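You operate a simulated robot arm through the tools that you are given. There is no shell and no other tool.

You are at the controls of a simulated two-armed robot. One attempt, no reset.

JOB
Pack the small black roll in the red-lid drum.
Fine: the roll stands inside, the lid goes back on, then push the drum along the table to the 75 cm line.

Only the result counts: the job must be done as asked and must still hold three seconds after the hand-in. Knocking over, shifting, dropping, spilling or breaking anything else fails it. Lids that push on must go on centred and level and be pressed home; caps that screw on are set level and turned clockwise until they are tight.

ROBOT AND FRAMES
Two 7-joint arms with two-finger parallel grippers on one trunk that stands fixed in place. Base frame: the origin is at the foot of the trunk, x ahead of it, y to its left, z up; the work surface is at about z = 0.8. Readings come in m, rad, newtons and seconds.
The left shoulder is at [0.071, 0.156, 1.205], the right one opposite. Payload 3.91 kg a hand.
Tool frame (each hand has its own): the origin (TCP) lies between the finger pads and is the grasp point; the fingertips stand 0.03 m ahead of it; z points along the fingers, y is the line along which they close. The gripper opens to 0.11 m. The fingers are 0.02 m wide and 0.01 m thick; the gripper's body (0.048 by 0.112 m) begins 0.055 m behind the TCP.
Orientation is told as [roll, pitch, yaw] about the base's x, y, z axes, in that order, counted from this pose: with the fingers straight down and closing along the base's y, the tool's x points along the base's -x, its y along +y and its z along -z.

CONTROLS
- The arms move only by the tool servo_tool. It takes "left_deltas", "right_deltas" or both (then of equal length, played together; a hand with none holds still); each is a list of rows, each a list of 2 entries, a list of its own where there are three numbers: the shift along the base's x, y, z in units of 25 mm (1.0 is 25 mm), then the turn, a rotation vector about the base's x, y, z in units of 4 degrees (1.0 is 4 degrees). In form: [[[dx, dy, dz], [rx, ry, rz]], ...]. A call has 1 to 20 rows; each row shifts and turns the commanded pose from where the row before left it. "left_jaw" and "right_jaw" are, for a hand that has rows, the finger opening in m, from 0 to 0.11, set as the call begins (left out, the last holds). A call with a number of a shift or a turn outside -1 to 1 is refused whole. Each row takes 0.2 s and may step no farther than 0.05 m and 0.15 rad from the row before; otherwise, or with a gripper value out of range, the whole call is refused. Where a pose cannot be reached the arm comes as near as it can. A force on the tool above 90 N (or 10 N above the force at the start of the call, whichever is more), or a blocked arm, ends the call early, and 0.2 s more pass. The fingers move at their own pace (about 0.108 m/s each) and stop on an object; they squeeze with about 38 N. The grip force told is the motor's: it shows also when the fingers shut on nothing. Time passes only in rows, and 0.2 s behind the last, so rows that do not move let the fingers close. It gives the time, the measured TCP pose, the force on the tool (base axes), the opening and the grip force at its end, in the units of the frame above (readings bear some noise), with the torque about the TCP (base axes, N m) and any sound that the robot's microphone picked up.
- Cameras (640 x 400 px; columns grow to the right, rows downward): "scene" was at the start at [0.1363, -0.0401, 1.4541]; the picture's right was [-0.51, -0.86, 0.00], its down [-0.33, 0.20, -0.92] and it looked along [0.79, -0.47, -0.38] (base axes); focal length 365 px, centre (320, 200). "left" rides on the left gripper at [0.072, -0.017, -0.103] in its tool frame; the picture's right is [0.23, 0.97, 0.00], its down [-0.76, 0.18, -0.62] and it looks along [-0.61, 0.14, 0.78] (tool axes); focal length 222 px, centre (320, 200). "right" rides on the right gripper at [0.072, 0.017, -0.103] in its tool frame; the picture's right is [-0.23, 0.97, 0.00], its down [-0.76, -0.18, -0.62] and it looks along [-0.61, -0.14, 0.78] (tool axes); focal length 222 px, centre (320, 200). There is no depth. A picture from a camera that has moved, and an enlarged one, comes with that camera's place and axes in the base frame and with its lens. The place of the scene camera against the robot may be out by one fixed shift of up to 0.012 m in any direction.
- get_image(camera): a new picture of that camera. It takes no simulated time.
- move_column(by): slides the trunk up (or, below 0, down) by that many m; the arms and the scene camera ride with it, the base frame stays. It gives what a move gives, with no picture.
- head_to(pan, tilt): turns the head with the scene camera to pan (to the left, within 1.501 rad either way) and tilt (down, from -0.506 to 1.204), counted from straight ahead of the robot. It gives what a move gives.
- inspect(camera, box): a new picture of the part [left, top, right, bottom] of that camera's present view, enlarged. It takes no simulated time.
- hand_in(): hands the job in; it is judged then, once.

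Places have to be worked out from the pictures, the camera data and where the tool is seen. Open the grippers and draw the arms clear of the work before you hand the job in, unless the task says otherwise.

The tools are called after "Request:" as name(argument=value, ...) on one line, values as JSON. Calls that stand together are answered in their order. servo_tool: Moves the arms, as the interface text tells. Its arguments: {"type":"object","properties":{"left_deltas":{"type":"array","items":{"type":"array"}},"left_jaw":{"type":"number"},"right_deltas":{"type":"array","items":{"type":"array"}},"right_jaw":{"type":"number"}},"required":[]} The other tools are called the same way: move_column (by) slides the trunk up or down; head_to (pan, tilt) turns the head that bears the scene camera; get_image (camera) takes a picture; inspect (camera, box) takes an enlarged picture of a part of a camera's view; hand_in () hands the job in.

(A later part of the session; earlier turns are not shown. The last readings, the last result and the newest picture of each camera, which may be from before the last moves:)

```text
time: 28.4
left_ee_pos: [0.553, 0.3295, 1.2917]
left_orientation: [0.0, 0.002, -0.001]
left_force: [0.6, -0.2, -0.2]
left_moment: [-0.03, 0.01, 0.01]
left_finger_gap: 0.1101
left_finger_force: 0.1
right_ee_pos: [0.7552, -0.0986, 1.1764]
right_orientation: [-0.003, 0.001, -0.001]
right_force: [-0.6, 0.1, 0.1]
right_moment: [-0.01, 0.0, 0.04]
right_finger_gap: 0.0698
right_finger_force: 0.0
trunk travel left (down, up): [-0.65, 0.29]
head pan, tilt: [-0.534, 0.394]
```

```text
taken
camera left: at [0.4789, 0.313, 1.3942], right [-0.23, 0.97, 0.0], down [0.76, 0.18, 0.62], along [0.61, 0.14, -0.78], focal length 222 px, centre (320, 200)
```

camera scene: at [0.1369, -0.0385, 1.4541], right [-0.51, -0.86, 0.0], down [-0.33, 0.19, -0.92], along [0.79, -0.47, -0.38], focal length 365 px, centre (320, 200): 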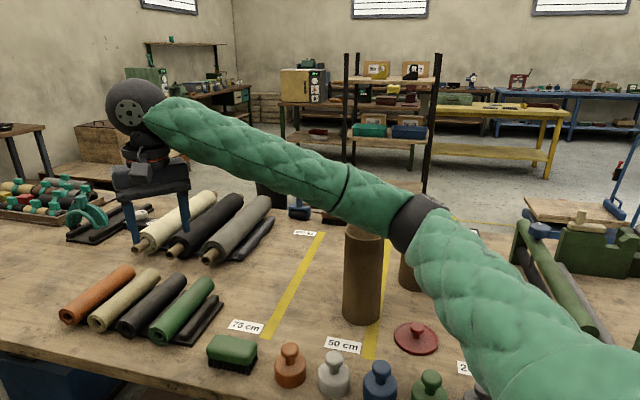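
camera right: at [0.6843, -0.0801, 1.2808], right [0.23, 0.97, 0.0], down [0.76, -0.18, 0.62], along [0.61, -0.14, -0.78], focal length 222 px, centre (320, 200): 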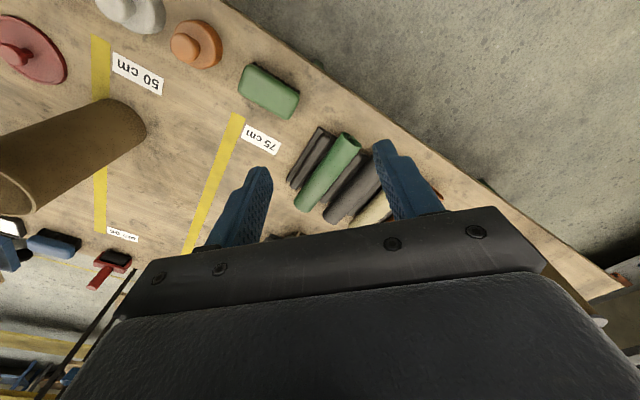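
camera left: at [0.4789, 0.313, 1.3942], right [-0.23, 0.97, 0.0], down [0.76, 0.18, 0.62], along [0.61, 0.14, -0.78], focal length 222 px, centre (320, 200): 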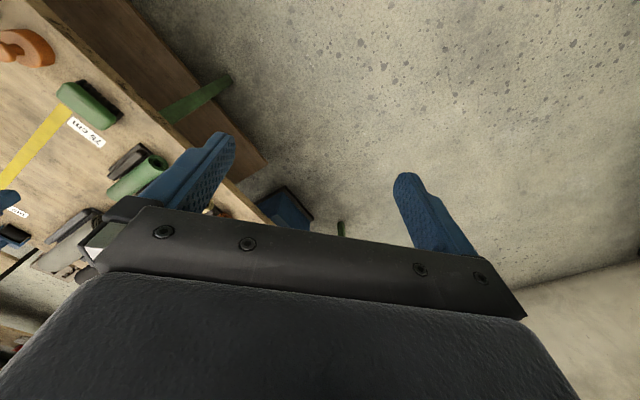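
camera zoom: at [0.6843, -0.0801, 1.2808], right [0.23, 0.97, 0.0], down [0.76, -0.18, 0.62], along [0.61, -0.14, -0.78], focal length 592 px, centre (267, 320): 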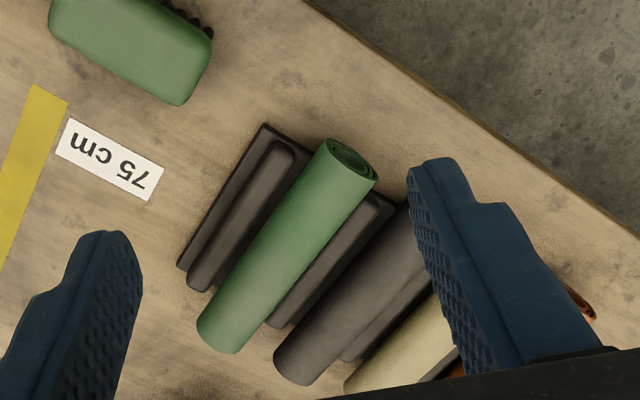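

The tray has divider bars between the rolls, but the black roll's near end overhangs the tray. That makes the first ~3 cm the place to grip, at about (0.95, 0.0) and heading roughly -45°. To set it upright afterwards the wrist has to be yawed about +135°, so I'll try that turn here in free space.

Request:
servo_tool(right_deltas=[[[0, 0, 0], [0, 0, 1]], [[0, 0, 0], [0, 0, 1]], [[0, 0, 0], [0, 0, 1]], [[0, 0, 0], [0, 0, 1]], [[0, 0, 0], [0, 0, 1]], [[0, 0, 0], [0, 0, 1]], [[0, 0, 0], [0, 0, 1]], [[0, 0, 0], [0, 0, 1]], [[0, 0, 0], [0, 0, 1]], [[0, 0, 0], [0, 0, 1]], [[0, 0, 0], [0, 0, 1]], [[0, 0, 0], [0, 0, 1]], [[0, 0, 0], [0, 0, 1]], [[0, 0, 0], [0, 0, 1]], [[0, 0, 0], [0, 0, 1]], [[0, 0, 0], [0, 0, 1]], [[0, 0, 0], [0, 0, 1]]])

Request:
get_image(camera="scene")

Request:
get_image(camera="right")

```text
time: 32.0
left_ee_pos: [0.5516, 0.3296, 1.2906]
left_orientation: [0.002, 0.0, -0.001]
left_force: [-1.0, -0.8, 0.3]
left_moment: [-0.02, -0.03, 0.0]
left_finger_gap: 0.11
left_finger_force: 0.0
right_ee_pos: [0.7558, -0.0987, 1.178]
right_orientation: [0.001, 0.001, 1.188]
right_force: [0.0, -0.1, 0.4]
right_moment: [-0.03, -0.02, 0.03]
right_finger_gap: 0.0699
right_finger_force: 0.1
trunk travel left (down, up): [-0.65, 0.29]
head pan, tilt: [-0.534, 0.394]
```

```text
taken
camera scene: at [0.1364, -0.0396, 1.4541], right [-0.51, -0.86, 0.0], down [-0.33, 0.2, -0.92], along [0.79, -0.47, -0.38], focal length 365 px, centre (320, 200)
```

scene: 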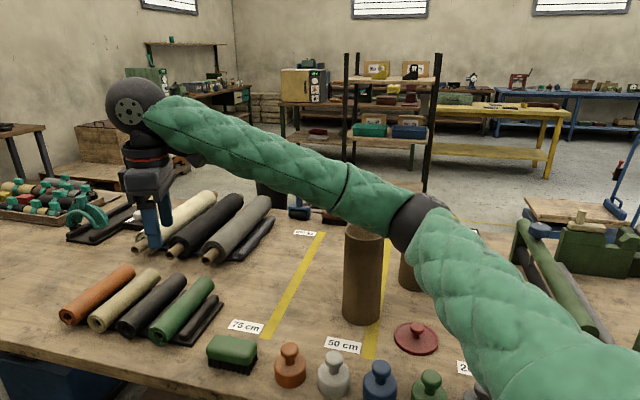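

```text
taken
camera right: at [0.7138, -0.1587, 1.2827], right [-0.82, 0.58, 0.0], down [0.45, 0.64, 0.62], along [0.36, 0.51, -0.78], focal length 222 px, centre (320, 200)
```

right: 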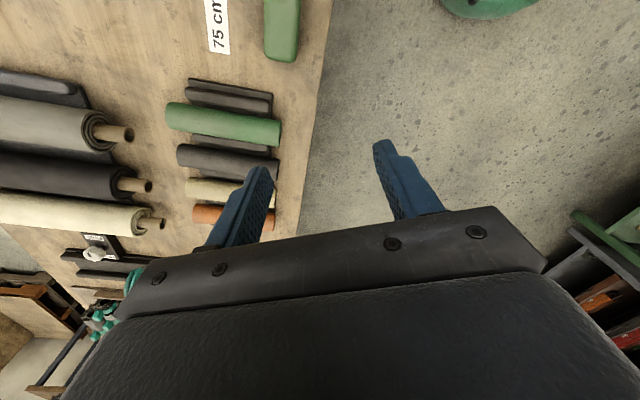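

The wrist turns freely. Continuing to about +136° yaw.

Request:
servo_tool(right_deltas=[[[0, 0, 0], [0, 0, 1]], [[0, 0, 0], [0, 0, 1]], [[0, 0, 0], [0, 0, 1]], [[0, 0, 0], [0, 0, 1]], [[0, 0, 0], [0, 0, 1]], [[0, 0, 0], [0, 0, 1]], [[0, 0, 0], [0, 0, 1]], [[0, 0, 0], [0, 0, 1]], [[0, 0, 0], [0, 0, 1]], [[0, 0, 0], [0, 0, 1]], [[0, 0, 0], [0, 0, 1]], [[0, 0, 0], [0, 0, 1]], [[0, 0, 0], [0, 0, 1]], [[0, 0, 0], [0, 0, 1]], [[0, 0, 0], [0, 0, 1]], [[0, 0, 0], [0, 0, 1]], [[0, 0, 0], [0, 0, 1]]])

Request:
get_image(camera="scene")

Request:
get_image(camera="right")

```text
time: 35.6
left_ee_pos: [0.5523, 0.3281, 1.2908]
left_orientation: [0.0, 0.0, -0.001]
left_force: [0.3, -0.3, 0.2]
left_moment: [0.04, -0.02, 0.02]
left_finger_gap: 0.11
left_finger_force: 0.1
right_ee_pos: [0.7567, -0.0976, 1.178]
right_orientation: [0.0, 0.0, 2.373]
right_force: [0.2, -0.3, -0.1]
right_moment: [0.0, 0.0, -0.03]
right_finger_gap: 0.0699
right_finger_force: 0.1
trunk travel left (down, up): [-0.65, 0.29]
head pan, tilt: [-0.534, 0.394]
```

```text
taken
camera scene: at [0.1363, -0.0396, 1.4541], right [-0.51, -0.86, 0.0], down [-0.33, 0.2, -0.92], along [0.79, -0.47, -0.38], focal length 365 px, centre (320, 200)
```

scene: 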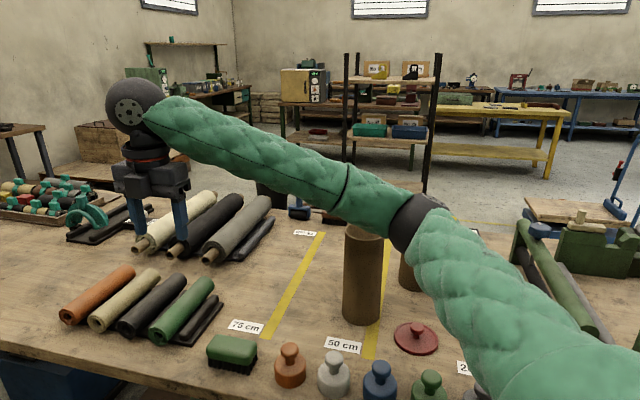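

```text
taken
camera right: at [0.7971, -0.1602, 1.282], right [-0.84, -0.54, 0.0], down [-0.42, 0.66, 0.62], along [-0.34, 0.52, -0.78], focal length 222 px, centre (320, 200)
```

right: 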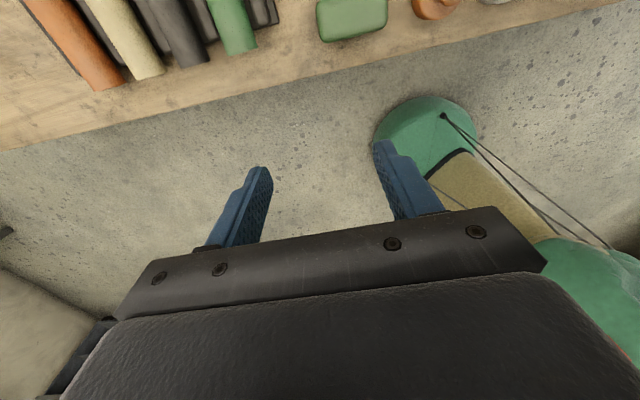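

Yaw +136° is reached, with tool x now along the roll axis heading about -44°. Next I'll move to a pre-grasp pose above the roll's near end, tilting the fingers forward about 24° to check reach.

Request:
servo_tool(right_deltas=[[[0.88, 0.4, -0.7], [-0.463, -0.48, 0]], [[0.88, 0.4, -0.7], [-0.463, -0.48, 0]], [[0.88, 0.4, -0.7], [-0.463, -0.48, 0]], [[0.88, 0.4, -0.7], [-0.463, -0.48, 0]], [[0.88, 0.4, -0.7], [-0.463, -0.48, 0]], [[0.88, 0.4, -0.7], [-0.463, -0.48, 0]], [[0.88, 0.4, -0.7], [-0.463, -0.48, 0]], [[0.88, 0.4, -0.7], [-0.463, -0.48, 0]], [[0.88, 0.4, -0.7], [-0.463, -0.48, 0]], [[0, 0, 0], [0, 0, 0]]])

Request:
get_image(camera="scene")

Request:
get_image(camera="right")

```text
time: 37.8
left_ee_pos: [0.5514, 0.3281, 1.2921]
left_orientation: [-0.001, 0.001, 0.001]
left_force: [-0.8, 0.6, 0.3]
left_moment: [0.02, 0.0, -0.01]
left_finger_gap: 0.11
left_finger_force: 0.1
right_ee_pos: [0.9517, -0.0063, 1.0203]
right_orientation: [-0.002, 0.418, 2.37]
right_force: [-0.1, 0.3, -0.3]
right_moment: [0.01, 0.0, -0.03]
right_finger_gap: 0.0702
right_finger_force: 0.1
trunk travel left (down, up): [-0.65, 0.29]
head pan, tilt: [-0.534, 0.394]
```

```text
taken
camera scene: at [0.1359, -0.0402, 1.4542], right [-0.51, -0.86, 0.0], down [-0.33, 0.2, -0.92], along [0.79, -0.47, -0.38], focal length 365 px, centre (320, 200)
```

scene: 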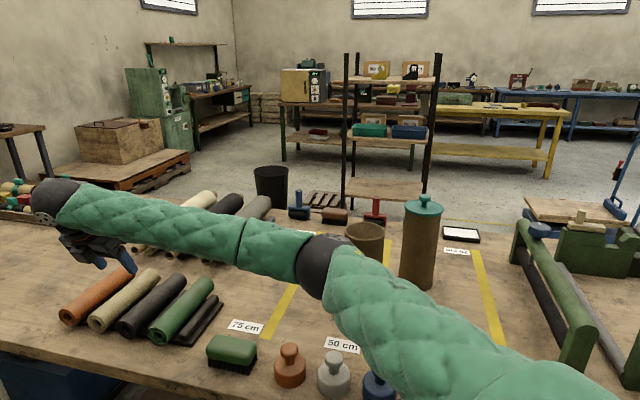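

```text
taken
camera right: at [0.9589, -0.0357, 1.1443], right [-0.83, -0.56, -0.09], down [-0.56, 0.79, 0.26], along [-0.07, 0.27, -0.96], focal length 222 px, centre (320, 200)
```

right: 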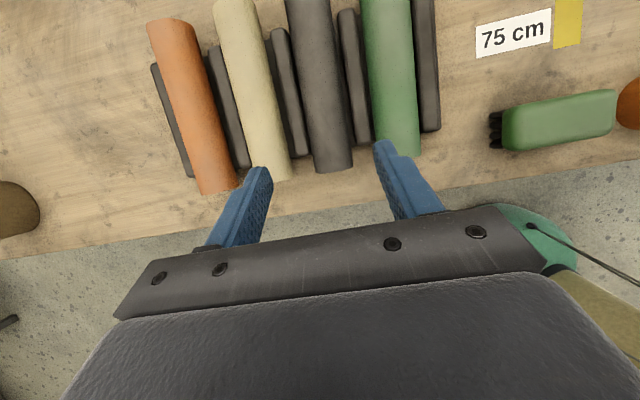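

The pose is reachable and the elbow is clear. I'll zoom in to align with the black roll and see where the divider bars begin.

Request:
inspect(camera="right", box=[200, 0, 460, 220])

Request:
inspect(camera="scene", box=[20, 170, 260, 350])

```text
1.82 times, centred on (330, 110) of right
camera zoom: at [0.9589, -0.0357, 1.1443], right [-0.83, -0.56, -0.09], down [-0.56, 0.79, 0.26], along [-0.07, 0.27, -0.96], focal length 404 px, centre (302, 364)
```

zoom: 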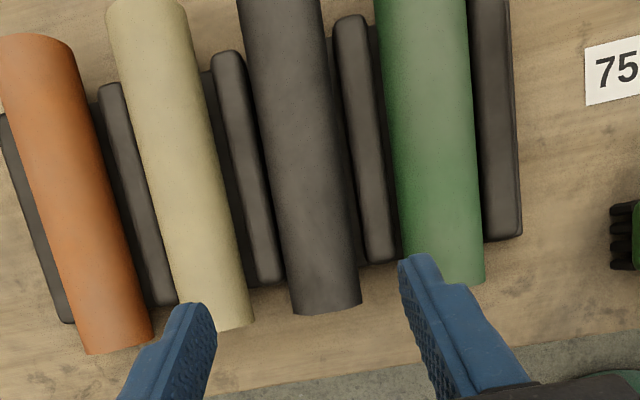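

```text
2.22 times, centred on (140, 260) of scene
camera zoom: at [0.1359, -0.0402, 1.4542], right [-0.51, -0.86, 0.0], down [-0.33, 0.2, -0.92], along [0.79, -0.47, -0.38], focal length 812 px, centre (720, 67)
```

zoom: 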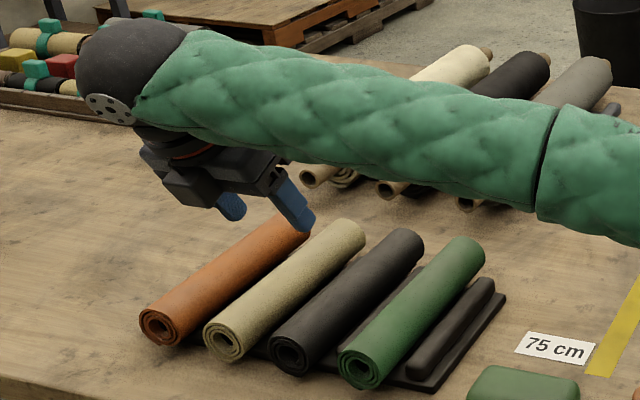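

Bars start about 2.5 cm from the roll's end. The roll is about 5 cm across with its axis near z 0.833, and the TCP is centred on it, 0.9 cm inside the end. I'll trim the yaw by -1.5° and descend to just above the grasp height.

Request:
servo_tool(right_deltas=[[[0, 0, -0.8], [0, 0, -0.2]], [[0, 0, -0.8], [0, 0, -0.2]], [[0, 0, -0.8], [0, 0, 0]], [[0, 0, -0.8], [0, 0, 0]], [[0, 0, -0.8], [0, 0, 0]], [[0, 0, -0.8], [0, 0, 0]], [[0, 0, -0.8], [0, 0, 0]], [[0, 0, 0], [0, 0, 0]]])

Request:
get_image(camera="right")

Request:
inspect(camera="scene", box=[20, 200, 260, 380])

```text
time: 39.6
left_ee_pos: [0.5519, 0.3286, 1.2917]
left_orientation: [0.0, 0.001, 0.001]
left_force: [-0.7, 0.1, 0.4]
left_moment: [-0.01, 0.02, -0.02]
left_finger_gap: 0.1099
left_finger_force: 0.1
right_ee_pos: [0.9532, -0.0074, 0.8797]
right_orientation: [0.001, 0.419, 2.344]
right_force: [-0.7, -0.5, -0.8]
right_moment: [-0.02, -0.02, 0.02]
right_finger_gap: 0.0702
right_finger_force: 0.0
trunk travel left (down, up): [-0.65, 0.29]
head pan, tilt: [-0.534, 0.394]
```

```text
taken
camera right: at [0.9586, -0.0362, 1.004], right [-0.84, -0.53, -0.09], down [-0.54, 0.8, 0.26], along [-0.06, 0.27, -0.96], focal length 222 px, centre (320, 200)
```

right: 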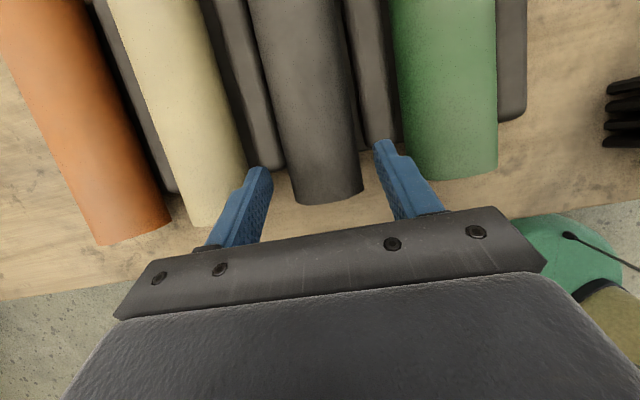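

```text
2.22 times, centred on (140, 290) of scene
camera zoom: at [0.1362, -0.0394, 1.4542], right [-0.51, -0.86, 0.0], down [-0.33, 0.2, -0.92], along [0.79, -0.47, -0.38], focal length 812 px, centre (720, 0)
```

zoom: 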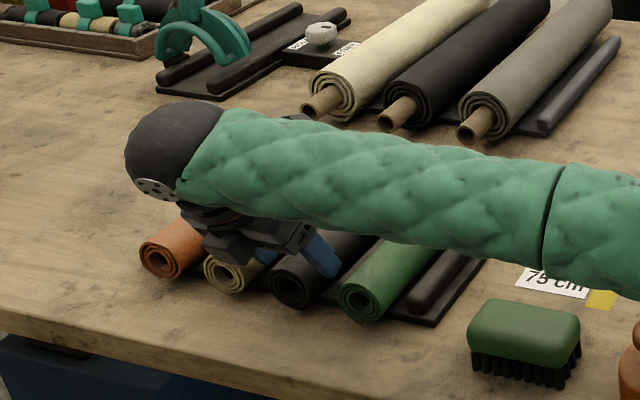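

The roll sits centred between the fingers. I'll back off 3 mm toward its end, to keep the tips off the bars, and lower a further 25 mm, watching the force.

Request:
servo_tool(right_deltas=[[[-0.085, 0.085, -0.2], [0, 0, 0]], [[0, 0, -0.3], [0, 0, 0]], [[0, 0, -0.3], [0, 0, 0]], [[0, 0, -0.25], [0, 0, 0]], [[0, 0, 0], [0, 0, 0]]])

Request:
get_image(camera="right")

Request:
inspect(camera="scene", box=[60, 260, 220, 380])

```text
time: 40.8
left_ee_pos: [0.5481, 0.3282, 1.2941]
left_orientation: [0.001, -0.004, 0.0]
left_force: [-0.4, -0.6, 0.5]
left_moment: [0.02, -0.01, -0.03]
left_finger_gap: 0.1102
left_finger_force: 0.0
right_ee_pos: [0.9505, -0.0068, 0.8622]
right_orientation: [-0.008, 0.424, 2.34]
right_force: [13.2, -5.1, 61.7]
right_moment: [-2.41, 0.72, 0.61]
right_finger_gap: 0.0667
right_finger_force: 0.0
trunk travel left (down, up): [-0.65, 0.29]
head pan, tilt: [-0.534, 0.394]
```

```text
taken
camera right: at [0.9552, -0.035, 0.9872], right [-0.84, -0.53, -0.1], down [-0.54, 0.8, 0.26], along [-0.05, 0.27, -0.96], focal length 222 px, centre (320, 200)
```

right: 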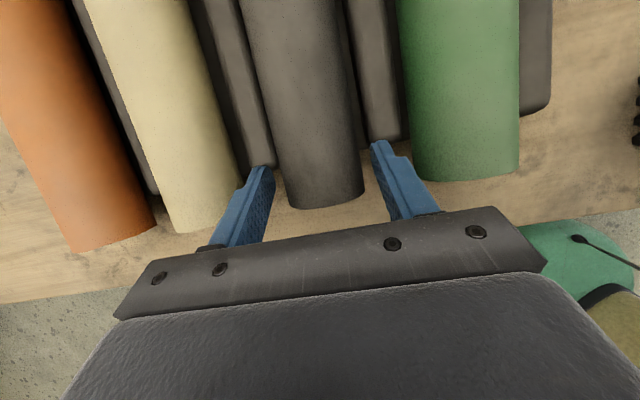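

```text
3.33 times, centred on (140, 320) of scene
camera zoom: at [0.1312, -0.0396, 1.4555], right [-0.51, -0.86, 0.0], down [-0.33, 0.2, -0.92], along [0.8, -0.47, -0.38], focal length 1218 px, centre (920, -200)
```

zoom: 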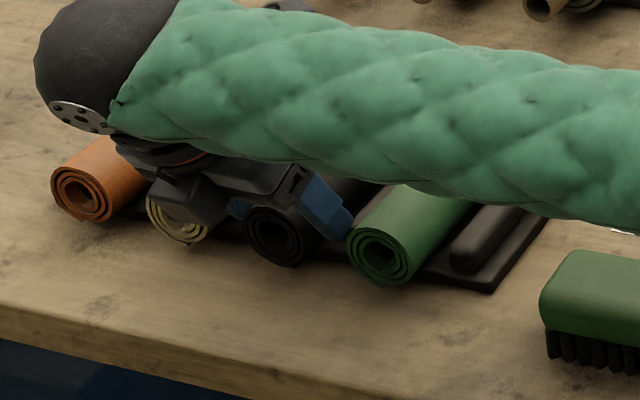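

The force reads 62 N up, with the moment showing the green-side fingertip resting on a divider bar near its end. The bar top must be about z 0.838. I'll raise at once, check nothing moved, and shift back toward the roll's end.

Request:
servo_tool(right_deltas=[[[0, 0, 0.6], [0, 0, 0]], [[0, 0, 0.6], [0, 0, 0]], [[-0.1, 0.1, 0.3], [0, 0, 0]], [[-0.1, 0.1, 0], [0, 0, 0]], [[0, 0, 0], [0, 0, 0]]])

Request:
inspect(camera="right", box=[200, 60, 460, 240])

Request:
inspect(camera="scene", box=[60, 240, 260, 380])

```text
time: 42.0
left_ee_pos: [0.5524, 0.3292, 1.2919]
left_orientation: [0.001, -0.001, 0.0]
left_force: [0.0, 1.4, 1.0]
left_moment: [0.0, 0.01, 0.0]
left_finger_gap: 0.11
left_finger_force: 0.1
right_ee_pos: [0.9464, -0.0018, 0.891]
right_orientation: [0.0, 0.418, 2.343]
right_force: [-0.6, -0.1, 0.2]
right_moment: [-0.02, -0.02, -0.04]
right_finger_gap: 0.0698
right_finger_force: 0.0
trunk travel left (down, up): [-0.65, 0.29]
head pan, tilt: [-0.534, 0.394]
```

```text
2.22 times, centred on (330, 150) of right
camera zoom: at [0.9519, -0.0298, 1.0145], right [-0.84, -0.53, -0.09], down [-0.54, 0.8, 0.26], along [-0.06, 0.27, -0.96], focal length 494 px, centre (298, 311)
```

zoom: 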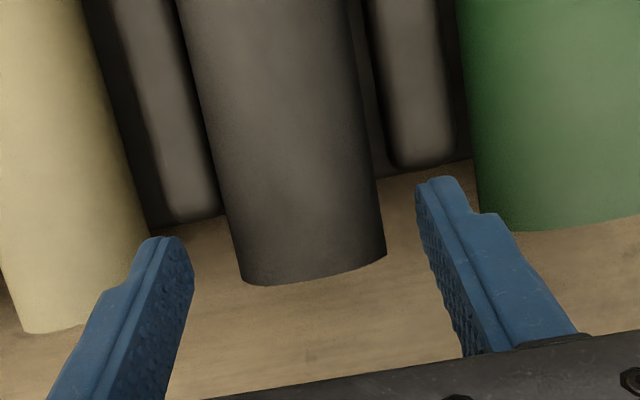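

```text
2.86 times, centred on (160, 310) of scene
camera zoom: at [0.136, -0.0397, 1.4542], right [-0.51, -0.86, 0.0], down [-0.33, 0.2, -0.92], along [0.79, -0.47, -0.38], focal length 1044 px, centre (777, -114)
```

zoom: 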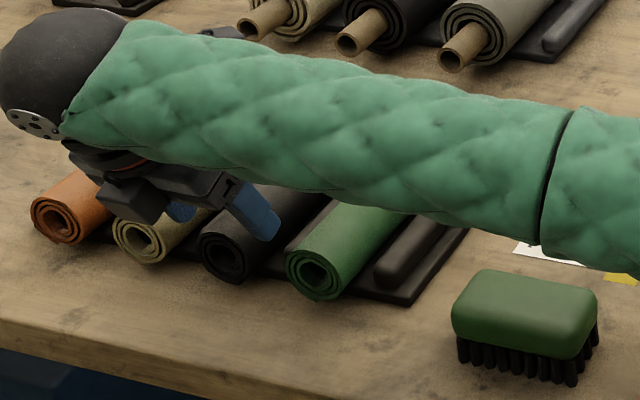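

Nothing has shifted. The bars begin 2.46 cm in from the roll's end, so I'll place the TCP right at the end plane and go down to about z 0.853 in stages.

Request:
servo_tool(right_deltas=[[[-0.028, 0.085, -0.2], [0, 0, 0]], [[0, 0, -0.3], [0, 0, 0]], [[0, 0, -0.3], [0, 0, 0]], [[0, 0, -0.3], [0, 0, 0]], [[0, 0, 0], [0, 0, 0]]])

Request:
inspect(camera="right", box=[200, 60, 460, 240])

```text
time: 43.2
left_ee_pos: [0.5515, 0.3282, 1.292]
left_orientation: [0.001, 0.0, -0.001]
left_force: [0.0, 0.4, -0.3]
left_moment: [0.01, 0.03, 0.01]
left_finger_gap: 0.1099
left_finger_force: 0.0
right_ee_pos: [0.9466, 0.0013, 0.8651]
right_orientation: [0.0, 0.419, 2.343]
right_force: [-0.1, 0.0, -0.6]
right_moment: [0.02, -0.02, -0.02]
right_finger_gap: 0.07
right_finger_force: 0.1
trunk travel left (down, up): [-0.65, 0.29]
head pan, tilt: [-0.534, 0.394]
```

```text
2.22 times, centred on (330, 150) of right
camera zoom: at [0.9521, -0.0277, 0.9876], right [-0.84, -0.53, -0.09], down [-0.54, 0.8, 0.26], along [-0.06, 0.27, -0.96], focal length 494 px, centre (298, 311)
```

zoom: 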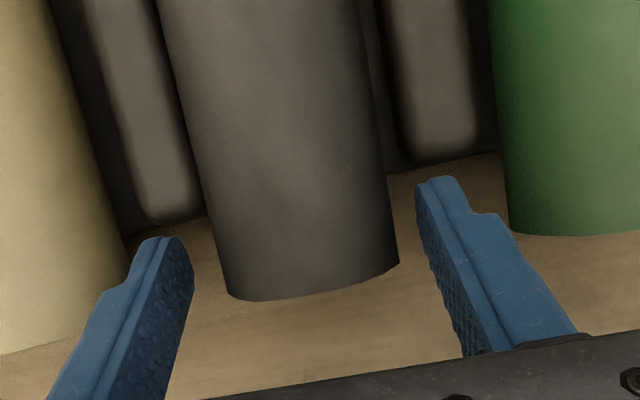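

No contact so far, and the tips clear the bar ends. Lowering the last 12 mm.

Request:
servo_tool(right_deltas=[[[0, 0, -0.16], [0, 0, 0]], [[0, 0, -0.16], [0, 0, 0]], [[0, 0, -0.16], [0, 0, 0]], [[0, 0, 0], [0, 0, 0]]])

Request:
inspect(camera="right", box=[200, 60, 460, 240])

Request:
inspect(camera="scene", box=[60, 260, 220, 360])

```text
time: 44.2
left_ee_pos: [0.549, 0.3282, 1.2937]
left_orientation: [0.0, -0.002, 0.002]
left_force: [0.3, 0.8, -0.1]
left_moment: [0.01, -0.01, 0.0]
left_finger_gap: 0.1099
left_finger_force: 0.1
right_ee_pos: [0.9459, -0.0004, 0.8589]
right_orientation: [-0.007, 0.421, 2.341]
right_force: [8.3, -6.9, 43.6]
right_moment: [0.21, -1.93, -0.24]
right_finger_gap: 0.0707
right_finger_force: 0.7
trunk travel left (down, up): [-0.65, 0.29]
head pan, tilt: [-0.534, 0.394]
```

```text
2.22 times, centred on (330, 150) of right
camera zoom: at [0.9507, -0.0281, 0.9833], right [-0.84, -0.53, -0.1], down [-0.54, 0.8, 0.26], along [-0.06, 0.27, -0.96], focal length 494 px, centre (298, 311)
```

zoom: 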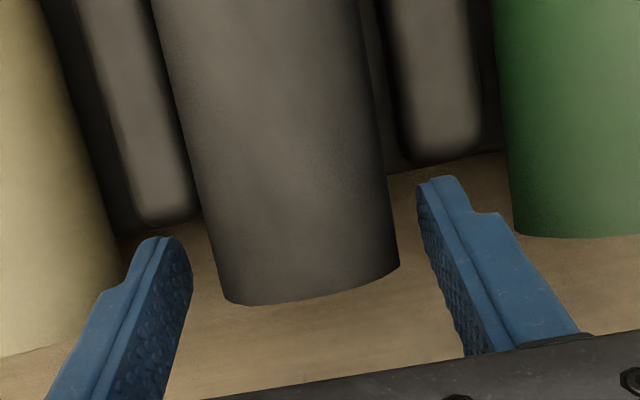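

```text
4.00 times, centred on (140, 310) of scene
camera zoom: at [0.1324, -0.0401, 1.455], right [-0.51, -0.86, 0.0], down [-0.33, 0.2, -0.92], along [0.8, -0.47, -0.38], focal length 1462 px, centre (1040, -240)
```

zoom: 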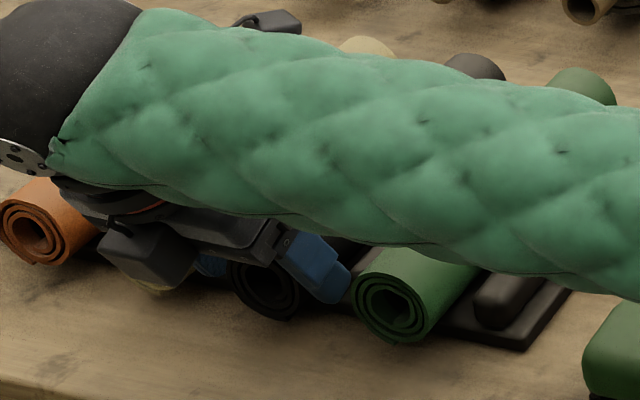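

This time the cream-side fingertip touches the end of its bar (44 N at z 0.859). I'll lift, back off another 3.5 mm towards the roll's end, and come down again.

Request:
servo_tool(right_deltas=[[[0, 0, 0.5], [0, 0, 0]], [[0, 0, 0.3], [0, 0, 0]], [[-0.13, 0.07, 0], [0, 0, 0]], [[0, 0, 0], [0, 0, 0]]])

Request:
servo_tool(right_deltas=[[[0, 0, -0.3], [0, 0, 0]], [[0, 0, -0.3], [0, 0, 0]], [[0, 0, 0], [0, 0, 0]]])

Request:
inspect(camera="right", box=[200, 60, 460, 240])

```text
time: 45.2
left_ee_pos: [0.5518, 0.3281, 1.2915]
left_orientation: [0.001, -0.001, 0.001]
left_force: [0.0, -0.5, 0.0]
left_moment: [-0.02, 0.01, 0.01]
left_finger_gap: 0.1101
left_finger_force: 0.0
right_ee_pos: [0.943, 0.0029, 0.8714]
right_orientation: [0.002, 0.417, 2.345]
right_force: [0.0, 0.9, 0.0]
right_moment: [-0.01, 0.0, 0.03]
right_finger_gap: 0.0701
right_finger_force: 0.1
trunk travel left (down, up): [-0.65, 0.29]
head pan, tilt: [-0.534, 0.394]
```

```text
time: 46.0
left_ee_pos: [0.5516, 0.3285, 1.2923]
left_orientation: [0.001, 0.002, -0.002]
left_force: [0.2, -1.1, -0.2]
left_moment: [0.02, -0.01, -0.03]
left_finger_gap: 0.1099
left_finger_force: 0.0
right_ee_pos: [0.9433, 0.0025, 0.8555]
right_orientation: [-0.001, 0.419, 2.346]
right_force: [-0.4, -0.3, -0.3]
right_moment: [-0.03, 0.0, 0.0]
right_finger_gap: 0.0699
right_finger_force: 0.1
trunk travel left (down, up): [-0.65, 0.29]
head pan, tilt: [-0.534, 0.394]
```

```text
2.22 times, centred on (330, 150) of right
camera zoom: at [0.9487, -0.0259, 0.9816], right [-0.84, -0.53, -0.09], down [-0.54, 0.8, 0.26], along [-0.06, 0.27, -0.96], focal length 494 px, centre (298, 311)
```

zoom: 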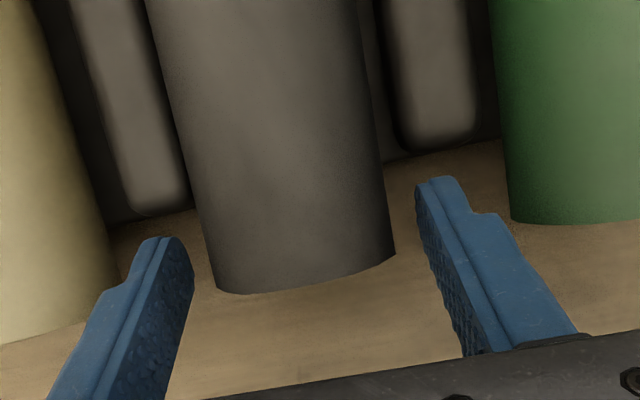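

Now at z 0.8555 with no contact. I'll go down another 5 mm so the pads cross the roll's axis, then check.

Request:
servo_tool(right_deltas=[[[0, 0, -0.1], [0, 0, 0]], [[0, 0, -0.1], [0, 0, 0]], [[0, 0, 0], [0, 0, 0]]])

```text
time: 46.8
left_ee_pos: [0.552, 0.328, 1.2909]
left_orientation: [-0.002, 0.0, 0.0]
left_force: [-0.5, -0.2, -0.5]
left_moment: [0.0, 0.04, 0.03]
left_finger_gap: 0.1101
left_finger_force: 0.0
right_ee_pos: [0.9433, 0.0044, 0.8528]
right_orientation: [0.0, 0.42, 2.343]
right_force: [-0.9, 0.6, 0.6]
right_moment: [-0.02, -0.03, 0.0]
right_finger_gap: 0.0697
right_finger_force: 0.0
trunk travel left (down, up): [-0.65, 0.29]
head pan, tilt: [-0.534, 0.394]
```

Request:
servo_tool(right_deltas=[[[0, 0, -0.1], [0, 0, 0]], [[0, 0, 0], [0, 0, 0]]])

Request:
servo_tool(right_deltas=[[[0, 0, 0], [0, 0, 0]], [[0, 0, 0], [0, 0, 0]], [[0, 0, 0], [0, 0, 0]], [[0, 0, 0], [0, 0, 0]]], right_jaw=0.0)

Request:
inspect(camera="right", box=[200, 60, 460, 240])

Request:
inspect(camera="scene", box=[60, 260, 220, 360])

```text
time: 47.4
left_ee_pos: [0.5516, 0.3296, 1.2919]
left_orientation: [0.0, 0.001, 0.002]
left_force: [0.1, -0.6, 0.2]
left_moment: [0.01, -0.02, 0.04]
left_finger_gap: 0.1103
left_finger_force: 0.0
right_ee_pos: [0.9432, 0.0043, 0.85]
right_orientation: [0.001, 0.418, 2.344]
right_force: [0.2, -0.1, 0.0]
right_moment: [0.01, 0.01, 0.05]
right_finger_gap: 0.07
right_finger_force: 0.1
trunk travel left (down, up): [-0.65, 0.29]
head pan, tilt: [-0.534, 0.394]
```

```text
time: 48.4
left_ee_pos: [0.5517, 0.3273, 1.2924]
left_orientation: [0.001, 0.0, 0.001]
left_force: [0.2, 0.4, 0.2]
left_moment: [0.0, -0.01, 0.0]
left_finger_gap: 0.1099
left_finger_force: 0.1
right_ee_pos: [0.9429, 0.0012, 0.8496]
right_orientation: [0.0, 0.42, 2.346]
right_force: [-16.9, -10.0, 0.0]
right_moment: [0.06, 0.49, -0.48]
right_finger_gap: 0.0573
right_finger_force: 37.7
trunk travel left (down, up): [-0.65, 0.29]
head pan, tilt: [-0.534, 0.394]
```

```text
2.22 times, centred on (330, 150) of right
camera zoom: at [0.9478, -0.0267, 0.9742], right [-0.84, -0.53, -0.09], down [-0.54, 0.8, 0.26], along [-0.06, 0.27, -0.96], focal length 494 px, centre (298, 311)
```

zoom: 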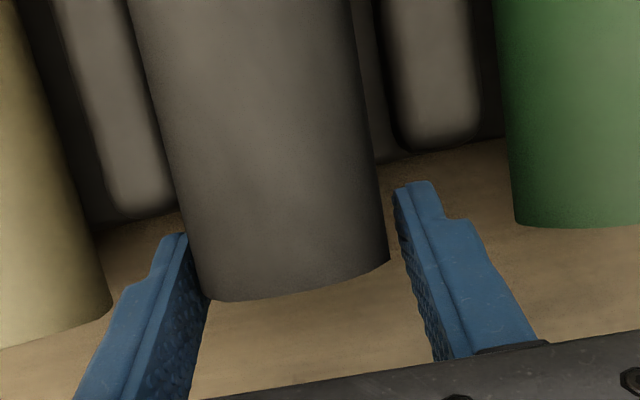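

```text
4.00 times, centred on (140, 310) of scene
camera zoom: at [0.1353, -0.0403, 1.4541], right [-0.51, -0.86, 0.0], down [-0.33, 0.2, -0.92], along [0.79, -0.47, -0.38], focal length 1462 px, centre (1040, -240)
```

zoom: 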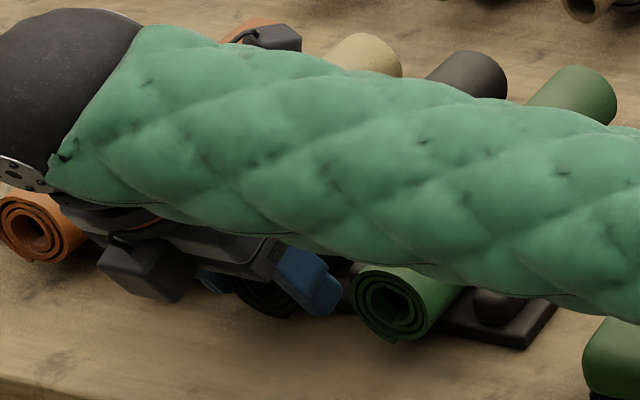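

The gap stopped at 57 mm with a 19 N sideways load, so the grip isn't centred: the green-side finger is pushing the roll. I'll shift a few millimetres that way, with the jaw still closing, to let it centre.

Request:
servo_tool(right_deltas=[[[-0.06, -0.06, 0], [0, 0, 0]], [[-0.03, -0.03, 0], [0, 0, 0]], [[0, 0, 0], [0, 0, 0]]])

Request:
inspect(camera="right", box=[200, 60, 460, 240])

```text
time: 49.2
left_ee_pos: [0.5526, 0.3294, 1.2913]
left_orientation: [-0.001, 0.003, 0.0]
left_force: [0.0, -1.0, 0.6]
left_moment: [-0.02, 0.0, 0.02]
left_finger_gap: 0.1102
left_finger_force: 0.0
right_ee_pos: [0.9409, 0.0005, 0.8511]
right_orientation: [-0.002, 0.42, 2.347]
right_force: [1.2, 2.3, -0.3]
right_moment: [0.16, 0.05, 0.31]
right_finger_gap: 0.0572
right_finger_force: 38.3
trunk travel left (down, up): [-0.65, 0.29]
head pan, tilt: [-0.534, 0.394]
```

```text
2.22 times, centred on (330, 150) of right
camera zoom: at [0.9469, -0.0272, 0.9743], right [-0.84, -0.53, -0.09], down [-0.54, 0.8, 0.26], along [-0.06, 0.27, -0.96], focal length 494 px, centre (298, 311)
```

zoom: 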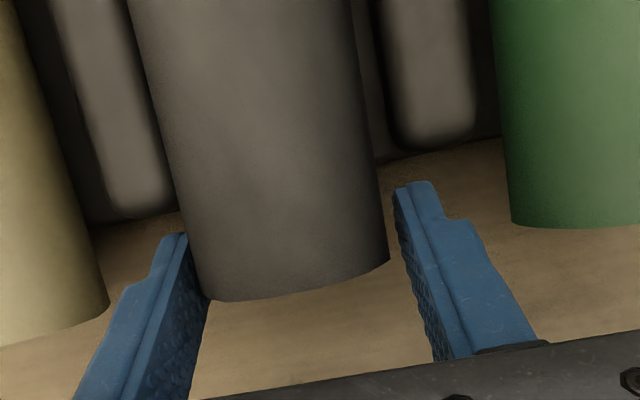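

The side load is gone and the roll moves with the gripper at 57 mm, so that is its true diameter and it is held on both sides. I'll lift gently and watch for droop.

Request:
servo_tool(right_deltas=[[[0, 0, 0.2], [0, 0, 0]], [[0, 0, 0.3], [0, 0, 0]], [[0, 0, 0.3], [0, 0, 0]], [[0, 0, 0], [0, 0, 0]]])

Request:
get_image(camera="right")

Request:
inspect(camera="scene", box=[40, 220, 260, 360])

```text
time: 50.2
left_ee_pos: [0.5522, 0.3283, 1.29]
left_orientation: [-0.001, 0.003, -0.002]
left_force: [-0.4, 0.1, -0.2]
left_moment: [0.0, 0.02, -0.02]
left_finger_gap: 0.11
left_finger_force: 0.0
right_ee_pos: [0.9408, 0.0002, 0.8696]
right_orientation: [0.0, 0.419, 2.342]
right_force: [-0.3, -0.3, -4.1]
right_moment: [0.37, 0.36, 0.02]
right_finger_gap: 0.0573
right_finger_force: 38.0
trunk travel left (down, up): [-0.65, 0.29]
head pan, tilt: [-0.534, 0.394]
```

```text
taken
camera right: at [0.9467, -0.0283, 0.9935], right [-0.84, -0.53, -0.09], down [-0.54, 0.8, 0.26], along [-0.06, 0.27, -0.96], focal length 222 px, centre (320, 200)
```

right: 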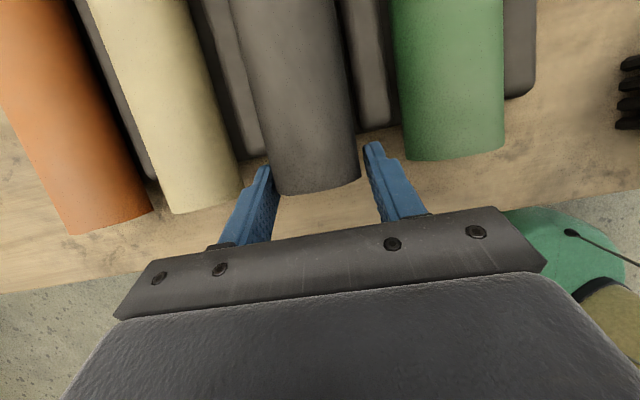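

```text
2.86 times, centred on (150, 290) of scene
camera zoom: at [0.137, -0.0396, 1.454], right [-0.51, -0.86, 0.0], down [-0.33, 0.2, -0.92], along [0.79, -0.47, -0.38], focal length 1044 px, centre (806, -57)
```

zoom: 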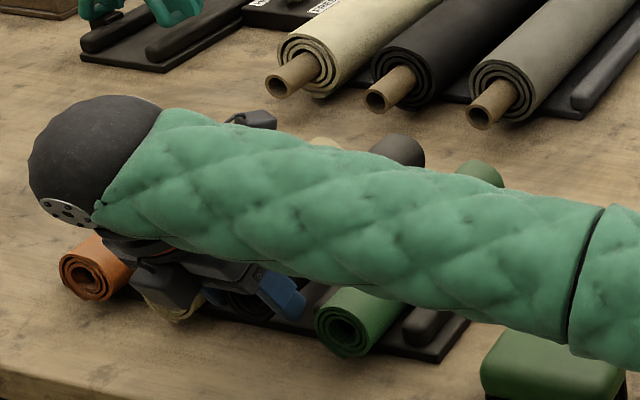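

The full weight, about 4.1 N, is on the gripper with the moment centred 12 cm out, so the roll is carried level. Continuing straight up, gently.

Request:
servo_tool(right_deltas=[[[0, 0, 0.4], [0, 0, 0]], [[0, 0, 0.5], [0, 0, 0]], [[0, 0, 0.5], [0, 0, 0]], [[0, 0, 0.5], [0, 0, 0]], [[0, 0, 0.5], [0, 0, 0]], [[0, 0, 0.5], [0, 0, 0]], [[0, 0, 0.5], [0, 0, 0]], [[0, 0, 0.5], [0, 0, 0]], [[0, 0, 0.5], [0, 0, 0]], [[0, 0, 0.5], [0, 0, 0]], [[0, 0, 0.5], [0, 0, 0]], [[0, 0, 0.3], [0, 0, 0]]])

Request:
get_image(camera="right")

Request:
get_image(camera="scene")

```text
time: 52.8
left_ee_pos: [0.5518, 0.3288, 1.2901]
left_orientation: [0.001, 0.002, 0.001]
left_force: [-0.3, -0.5, 0.5]
left_moment: [0.0, 0.03, 0.01]
left_finger_gap: 0.1101
left_finger_force: 0.1
right_ee_pos: [0.9417, 0.0018, 1.0113]
right_orientation: [0.0, 0.418, 2.346]
right_force: [-0.4, 0.0, -4.5]
right_moment: [0.36, 0.37, -0.01]
right_finger_gap: 0.0572
right_finger_force: 37.8
trunk travel left (down, up): [-0.65, 0.29]
head pan, tilt: [-0.534, 0.394]
```

```text
taken
camera right: at [0.9465, -0.0271, 1.1362], right [-0.84, -0.53, -0.09], down [-0.54, 0.8, 0.26], along [-0.06, 0.27, -0.96], focal length 222 px, centre (320, 200)
```

right: 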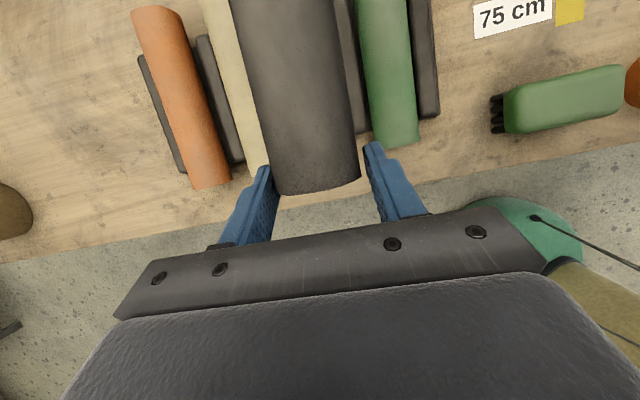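

```text
taken
camera scene: at [0.1369, -0.0395, 1.454], right [-0.51, -0.86, 0.0], down [-0.33, 0.2, -0.92], along [0.79, -0.47, -0.38], focal length 365 px, centre (320, 200)
```

scene: 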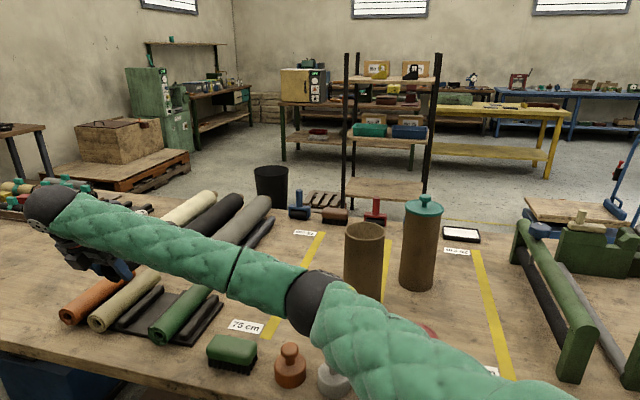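

The roll is lifted clear, with its neighbours undisturbed. Next I'll rise and retreat toward the open middle while turning the tool vertical, which lets the roll point 24° downward.

Request:
servo_tool(right_deltas=[[[0, 0, 0.5], [0, 0, 0]], [[0, 0, 0.7], [0, 0, 0]], [[-0.3, -0.3, 0.7], [0.36, 0.35, 0]], [[-0.5, -0.55, 0.6], [0.36, 0.35, 0]], [[-0.5, -0.55, 0.6], [0.36, 0.35, 0]], [[-0.5, -0.55, 0.6], [0.36, 0.35, 0]], [[-0.5, -0.55, 0.6], [0.36, 0.35, 0]], [[-0.5, -0.55, 0.6], [0.36, 0.35, 0]], [[-0.5, -0.55, 0.6], [0.36, 0.35, 0]], [[-0.5, -0.55, 0.6], [0.36, 0.35, 0]], [[-0.5, -0.55, 0.6], [0.36, 0.35, 0]], [[-0.5, -0.55, 0.6], [0.36, 0.35, 0]], [[-0.5, -0.55, 0.6], [0.36, 0.35, 0]], [[-0.3, -0.3, 0.3], [0.36, 0.35, 0]]])

Request:
get_image(camera="scene")

Request:
get_image(camera="right")

```text
time: 55.8
left_ee_pos: [0.5524, 0.3287, 1.2903]
left_orientation: [-0.002, -0.001, 0.0]
left_force: [0.5, 0.0, -0.8]
left_moment: [0.03, 0.0, 0.0]
left_finger_gap: 0.1095
left_finger_force: 0.1
right_ee_pos: [0.801, -0.152, 1.2168]
right_orientation: [-0.002, -0.004, 2.344]
right_force: [-0.4, 0.2, -4.6]
right_moment: [0.37, 0.28, 0.0]
right_finger_gap: 0.0571
right_finger_force: 38.3
trunk travel left (down, up): [-0.65, 0.29]
head pan, tilt: [-0.534, 0.394]
```

```text
taken
camera scene: at [0.1368, -0.04, 1.454], right [-0.51, -0.86, 0.0], down [-0.33, 0.2, -0.92], along [0.79, -0.47, -0.38], focal length 365 px, centre (320, 200)
```

scene: 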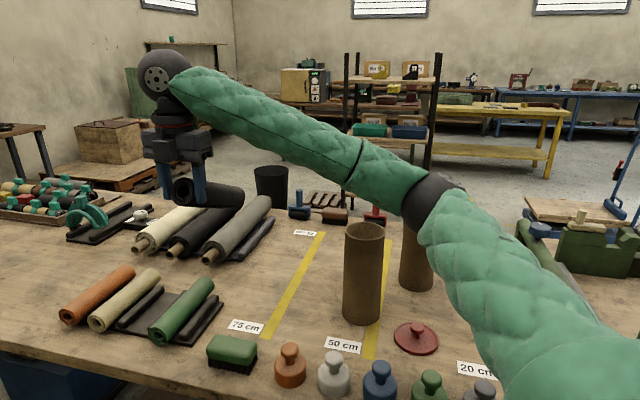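

```text
taken
camera right: at [0.8398, -0.2156, 1.3207], right [-0.86, -0.52, 0.0], down [-0.4, 0.67, 0.63], along [-0.32, 0.54, -0.78], focal length 222 px, centre (320, 200)
```

right: 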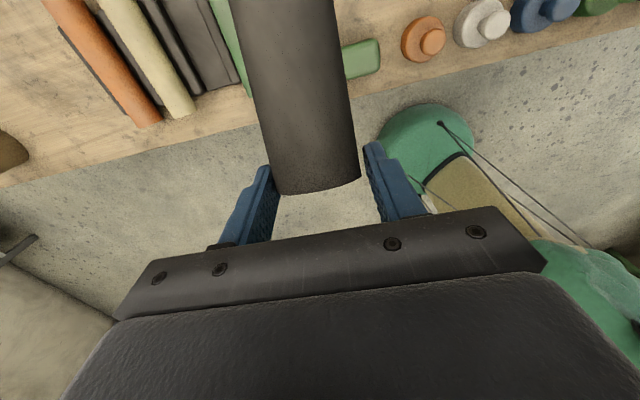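

The roll is steady in the grip, the tool is vertical, and the roll points 24° down. Now I'll unwind the yaw toward about -30° while rising a little, with the roll sweeping well under the forearm.

Request:
servo_tool(right_deltas=[[[0, 0, 0.2], [0, 0, -0.5]], [[0, 0, 0.2], [0, 0, -1]], [[0, 0, 0.2], [0, 0, -1]], [[0, 0, 0.2], [0, 0, -1]], [[0, 0, 0.2], [0, 0, -1]], [[0, 0, 0.2], [0, 0, -1]], [[0, 0, 0.2], [0, 0, -1]], [[0, 0, 0.2], [0, 0, -1]], [[0, 0, 0.2], [0, 0, -1]], [[0, 0, 0.2], [0, 0, -1]], [[0, 0, 0.2], [0, 0, -1]], [[0, 0, 0.2], [0, 0, -1]], [[0, 0, 0.2], [0, 0, -1]], [[0, 0, 0.2], [0, 0, -1]], [[0, 0, 0.2], [0, 0, -1]], [[0, 0, 0.2], [0, 0, -1]], [[0, 0, 0.2], [0, 0, -1]], [[0, 0, 0.2], [0, 0, -1]], [[0, 0, 0.2], [0, 0, -1]], [[0, 0, 0.2], [0, 0, -0.5]]])

Request:
get_image(camera="scene")

Request:
get_image(camera="right")

```text
time: 60.0
left_ee_pos: [0.5522, 0.3282, 1.2907]
left_orientation: [0.0, 0.0, 0.0]
left_force: [0.4, -0.4, 0.0]
left_moment: [0.01, -0.03, -0.03]
left_finger_gap: 0.1101
left_finger_force: 0.1
right_ee_pos: [0.8026, -0.1534, 1.3173]
right_orientation: [-0.001, -0.001, 1.018]
right_force: [-0.1, -0.7, -5.5]
right_moment: [0.39, -0.26, -0.02]
right_finger_gap: 0.0571
right_finger_force: 37.7
trunk travel left (down, up): [-0.65, 0.29]
head pan, tilt: [-0.534, 0.394]
```

```text
taken
camera scene: at [0.1366, -0.0396, 1.4541], right [-0.51, -0.86, 0.0], down [-0.33, 0.2, -0.92], along [0.79, -0.47, -0.38], focal length 365 px, centre (320, 200)
```

scene: 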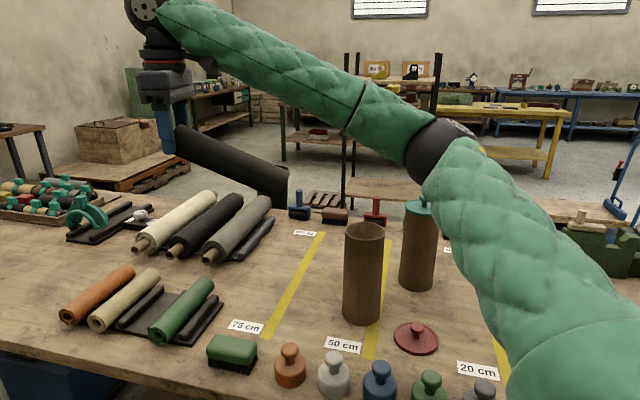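

```text
taken
camera right: at [0.7497, -0.2048, 1.4205], right [-0.71, 0.71, 0.0], down [0.55, 0.55, 0.62], along [0.44, 0.44, -0.78], focal length 222 px, centre (320, 200)
```

right: 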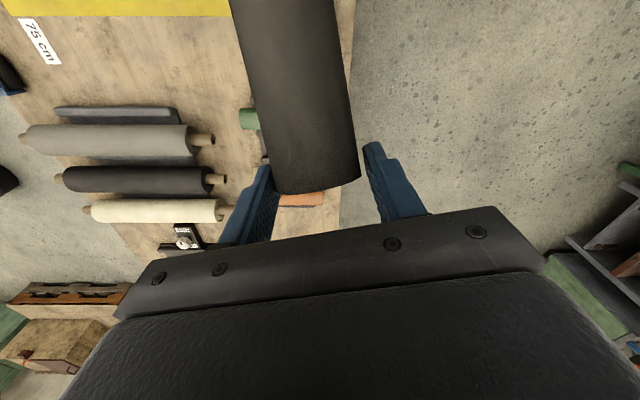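

Halfway, and the roll is still firm in the grip. Continuing the yaw to about -18°.

Request:
servo_tool(right_deltas=[[[0, 0, 0], [0, 0, -0.5]], [[0, 0, 0], [0, 0, -1]], [[0, 0, 0], [0, 0, -1]], [[0, 0, 0], [0, 0, -1]], [[0, 0, 0], [0, 0, -1]], [[0, 0, 0], [0, 0, -1]], [[0, 0, 0], [0, 0, -1]], [[0, 0, 0], [0, 0, -1]], [[0, 0, 0], [0, 0, -1]], [[0, 0, 0], [0, 0, -1]], [[0, 0, 0], [0, 0, -1]], [[0, 0, 0], [0, 0, -1]], [[0, 0, 0], [0, 0, -1]], [[0, 0, 0], [0, 0, -1]], [[0, 0, 0], [0, 0, -1]], [[0, 0, 0], [0, 0, -1]], [[0, 0, 0], [0, 0, -1]], [[0, 0, 0], [0, 0, -1]], [[0, 0, 0], [0, 0, -1]], [[0, 0, 0], [0, 0, -0.5]]])

Request:
get_image(camera="scene")

Request:
get_image(camera="right")

```text
time: 64.2
left_ee_pos: [0.5525, 0.3278, 1.2913]
left_orientation: [0.0, 0.001, 0.0]
left_force: [0.3, 0.2, 0.3]
left_moment: [0.02, 0.03, 0.03]
left_finger_gap: 0.1101
left_finger_force: 0.0
right_ee_pos: [0.8015, -0.1524, 1.3169]
right_orientation: [-0.001, -0.001, -0.311]
right_force: [0.0, 0.6, -4.5]
right_moment: [-0.15, -0.46, -0.01]
right_finger_gap: 0.0573
right_finger_force: 37.6
trunk travel left (down, up): [-0.65, 0.29]
head pan, tilt: [-0.534, 0.394]
```

```text
taken
camera scene: at [0.1368, -0.0397, 1.4541], right [-0.51, -0.86, 0.0], down [-0.33, 0.2, -0.92], along [0.79, -0.47, -0.38], focal length 365 px, centre (320, 200)
```

scene: 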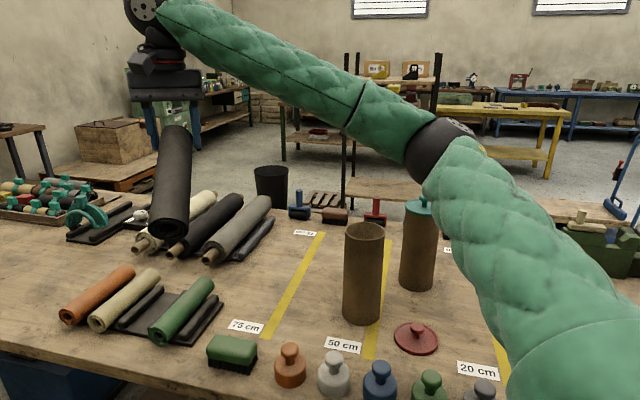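

```text
taken
camera right: at [0.7388, -0.1134, 1.4205], right [0.51, 0.86, 0.0], down [0.67, -0.4, 0.62], along [0.54, -0.32, -0.78], focal length 222 px, centre (320, 200)
```

right: 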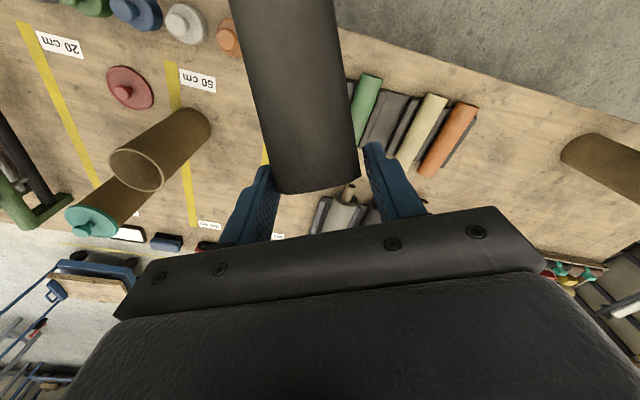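

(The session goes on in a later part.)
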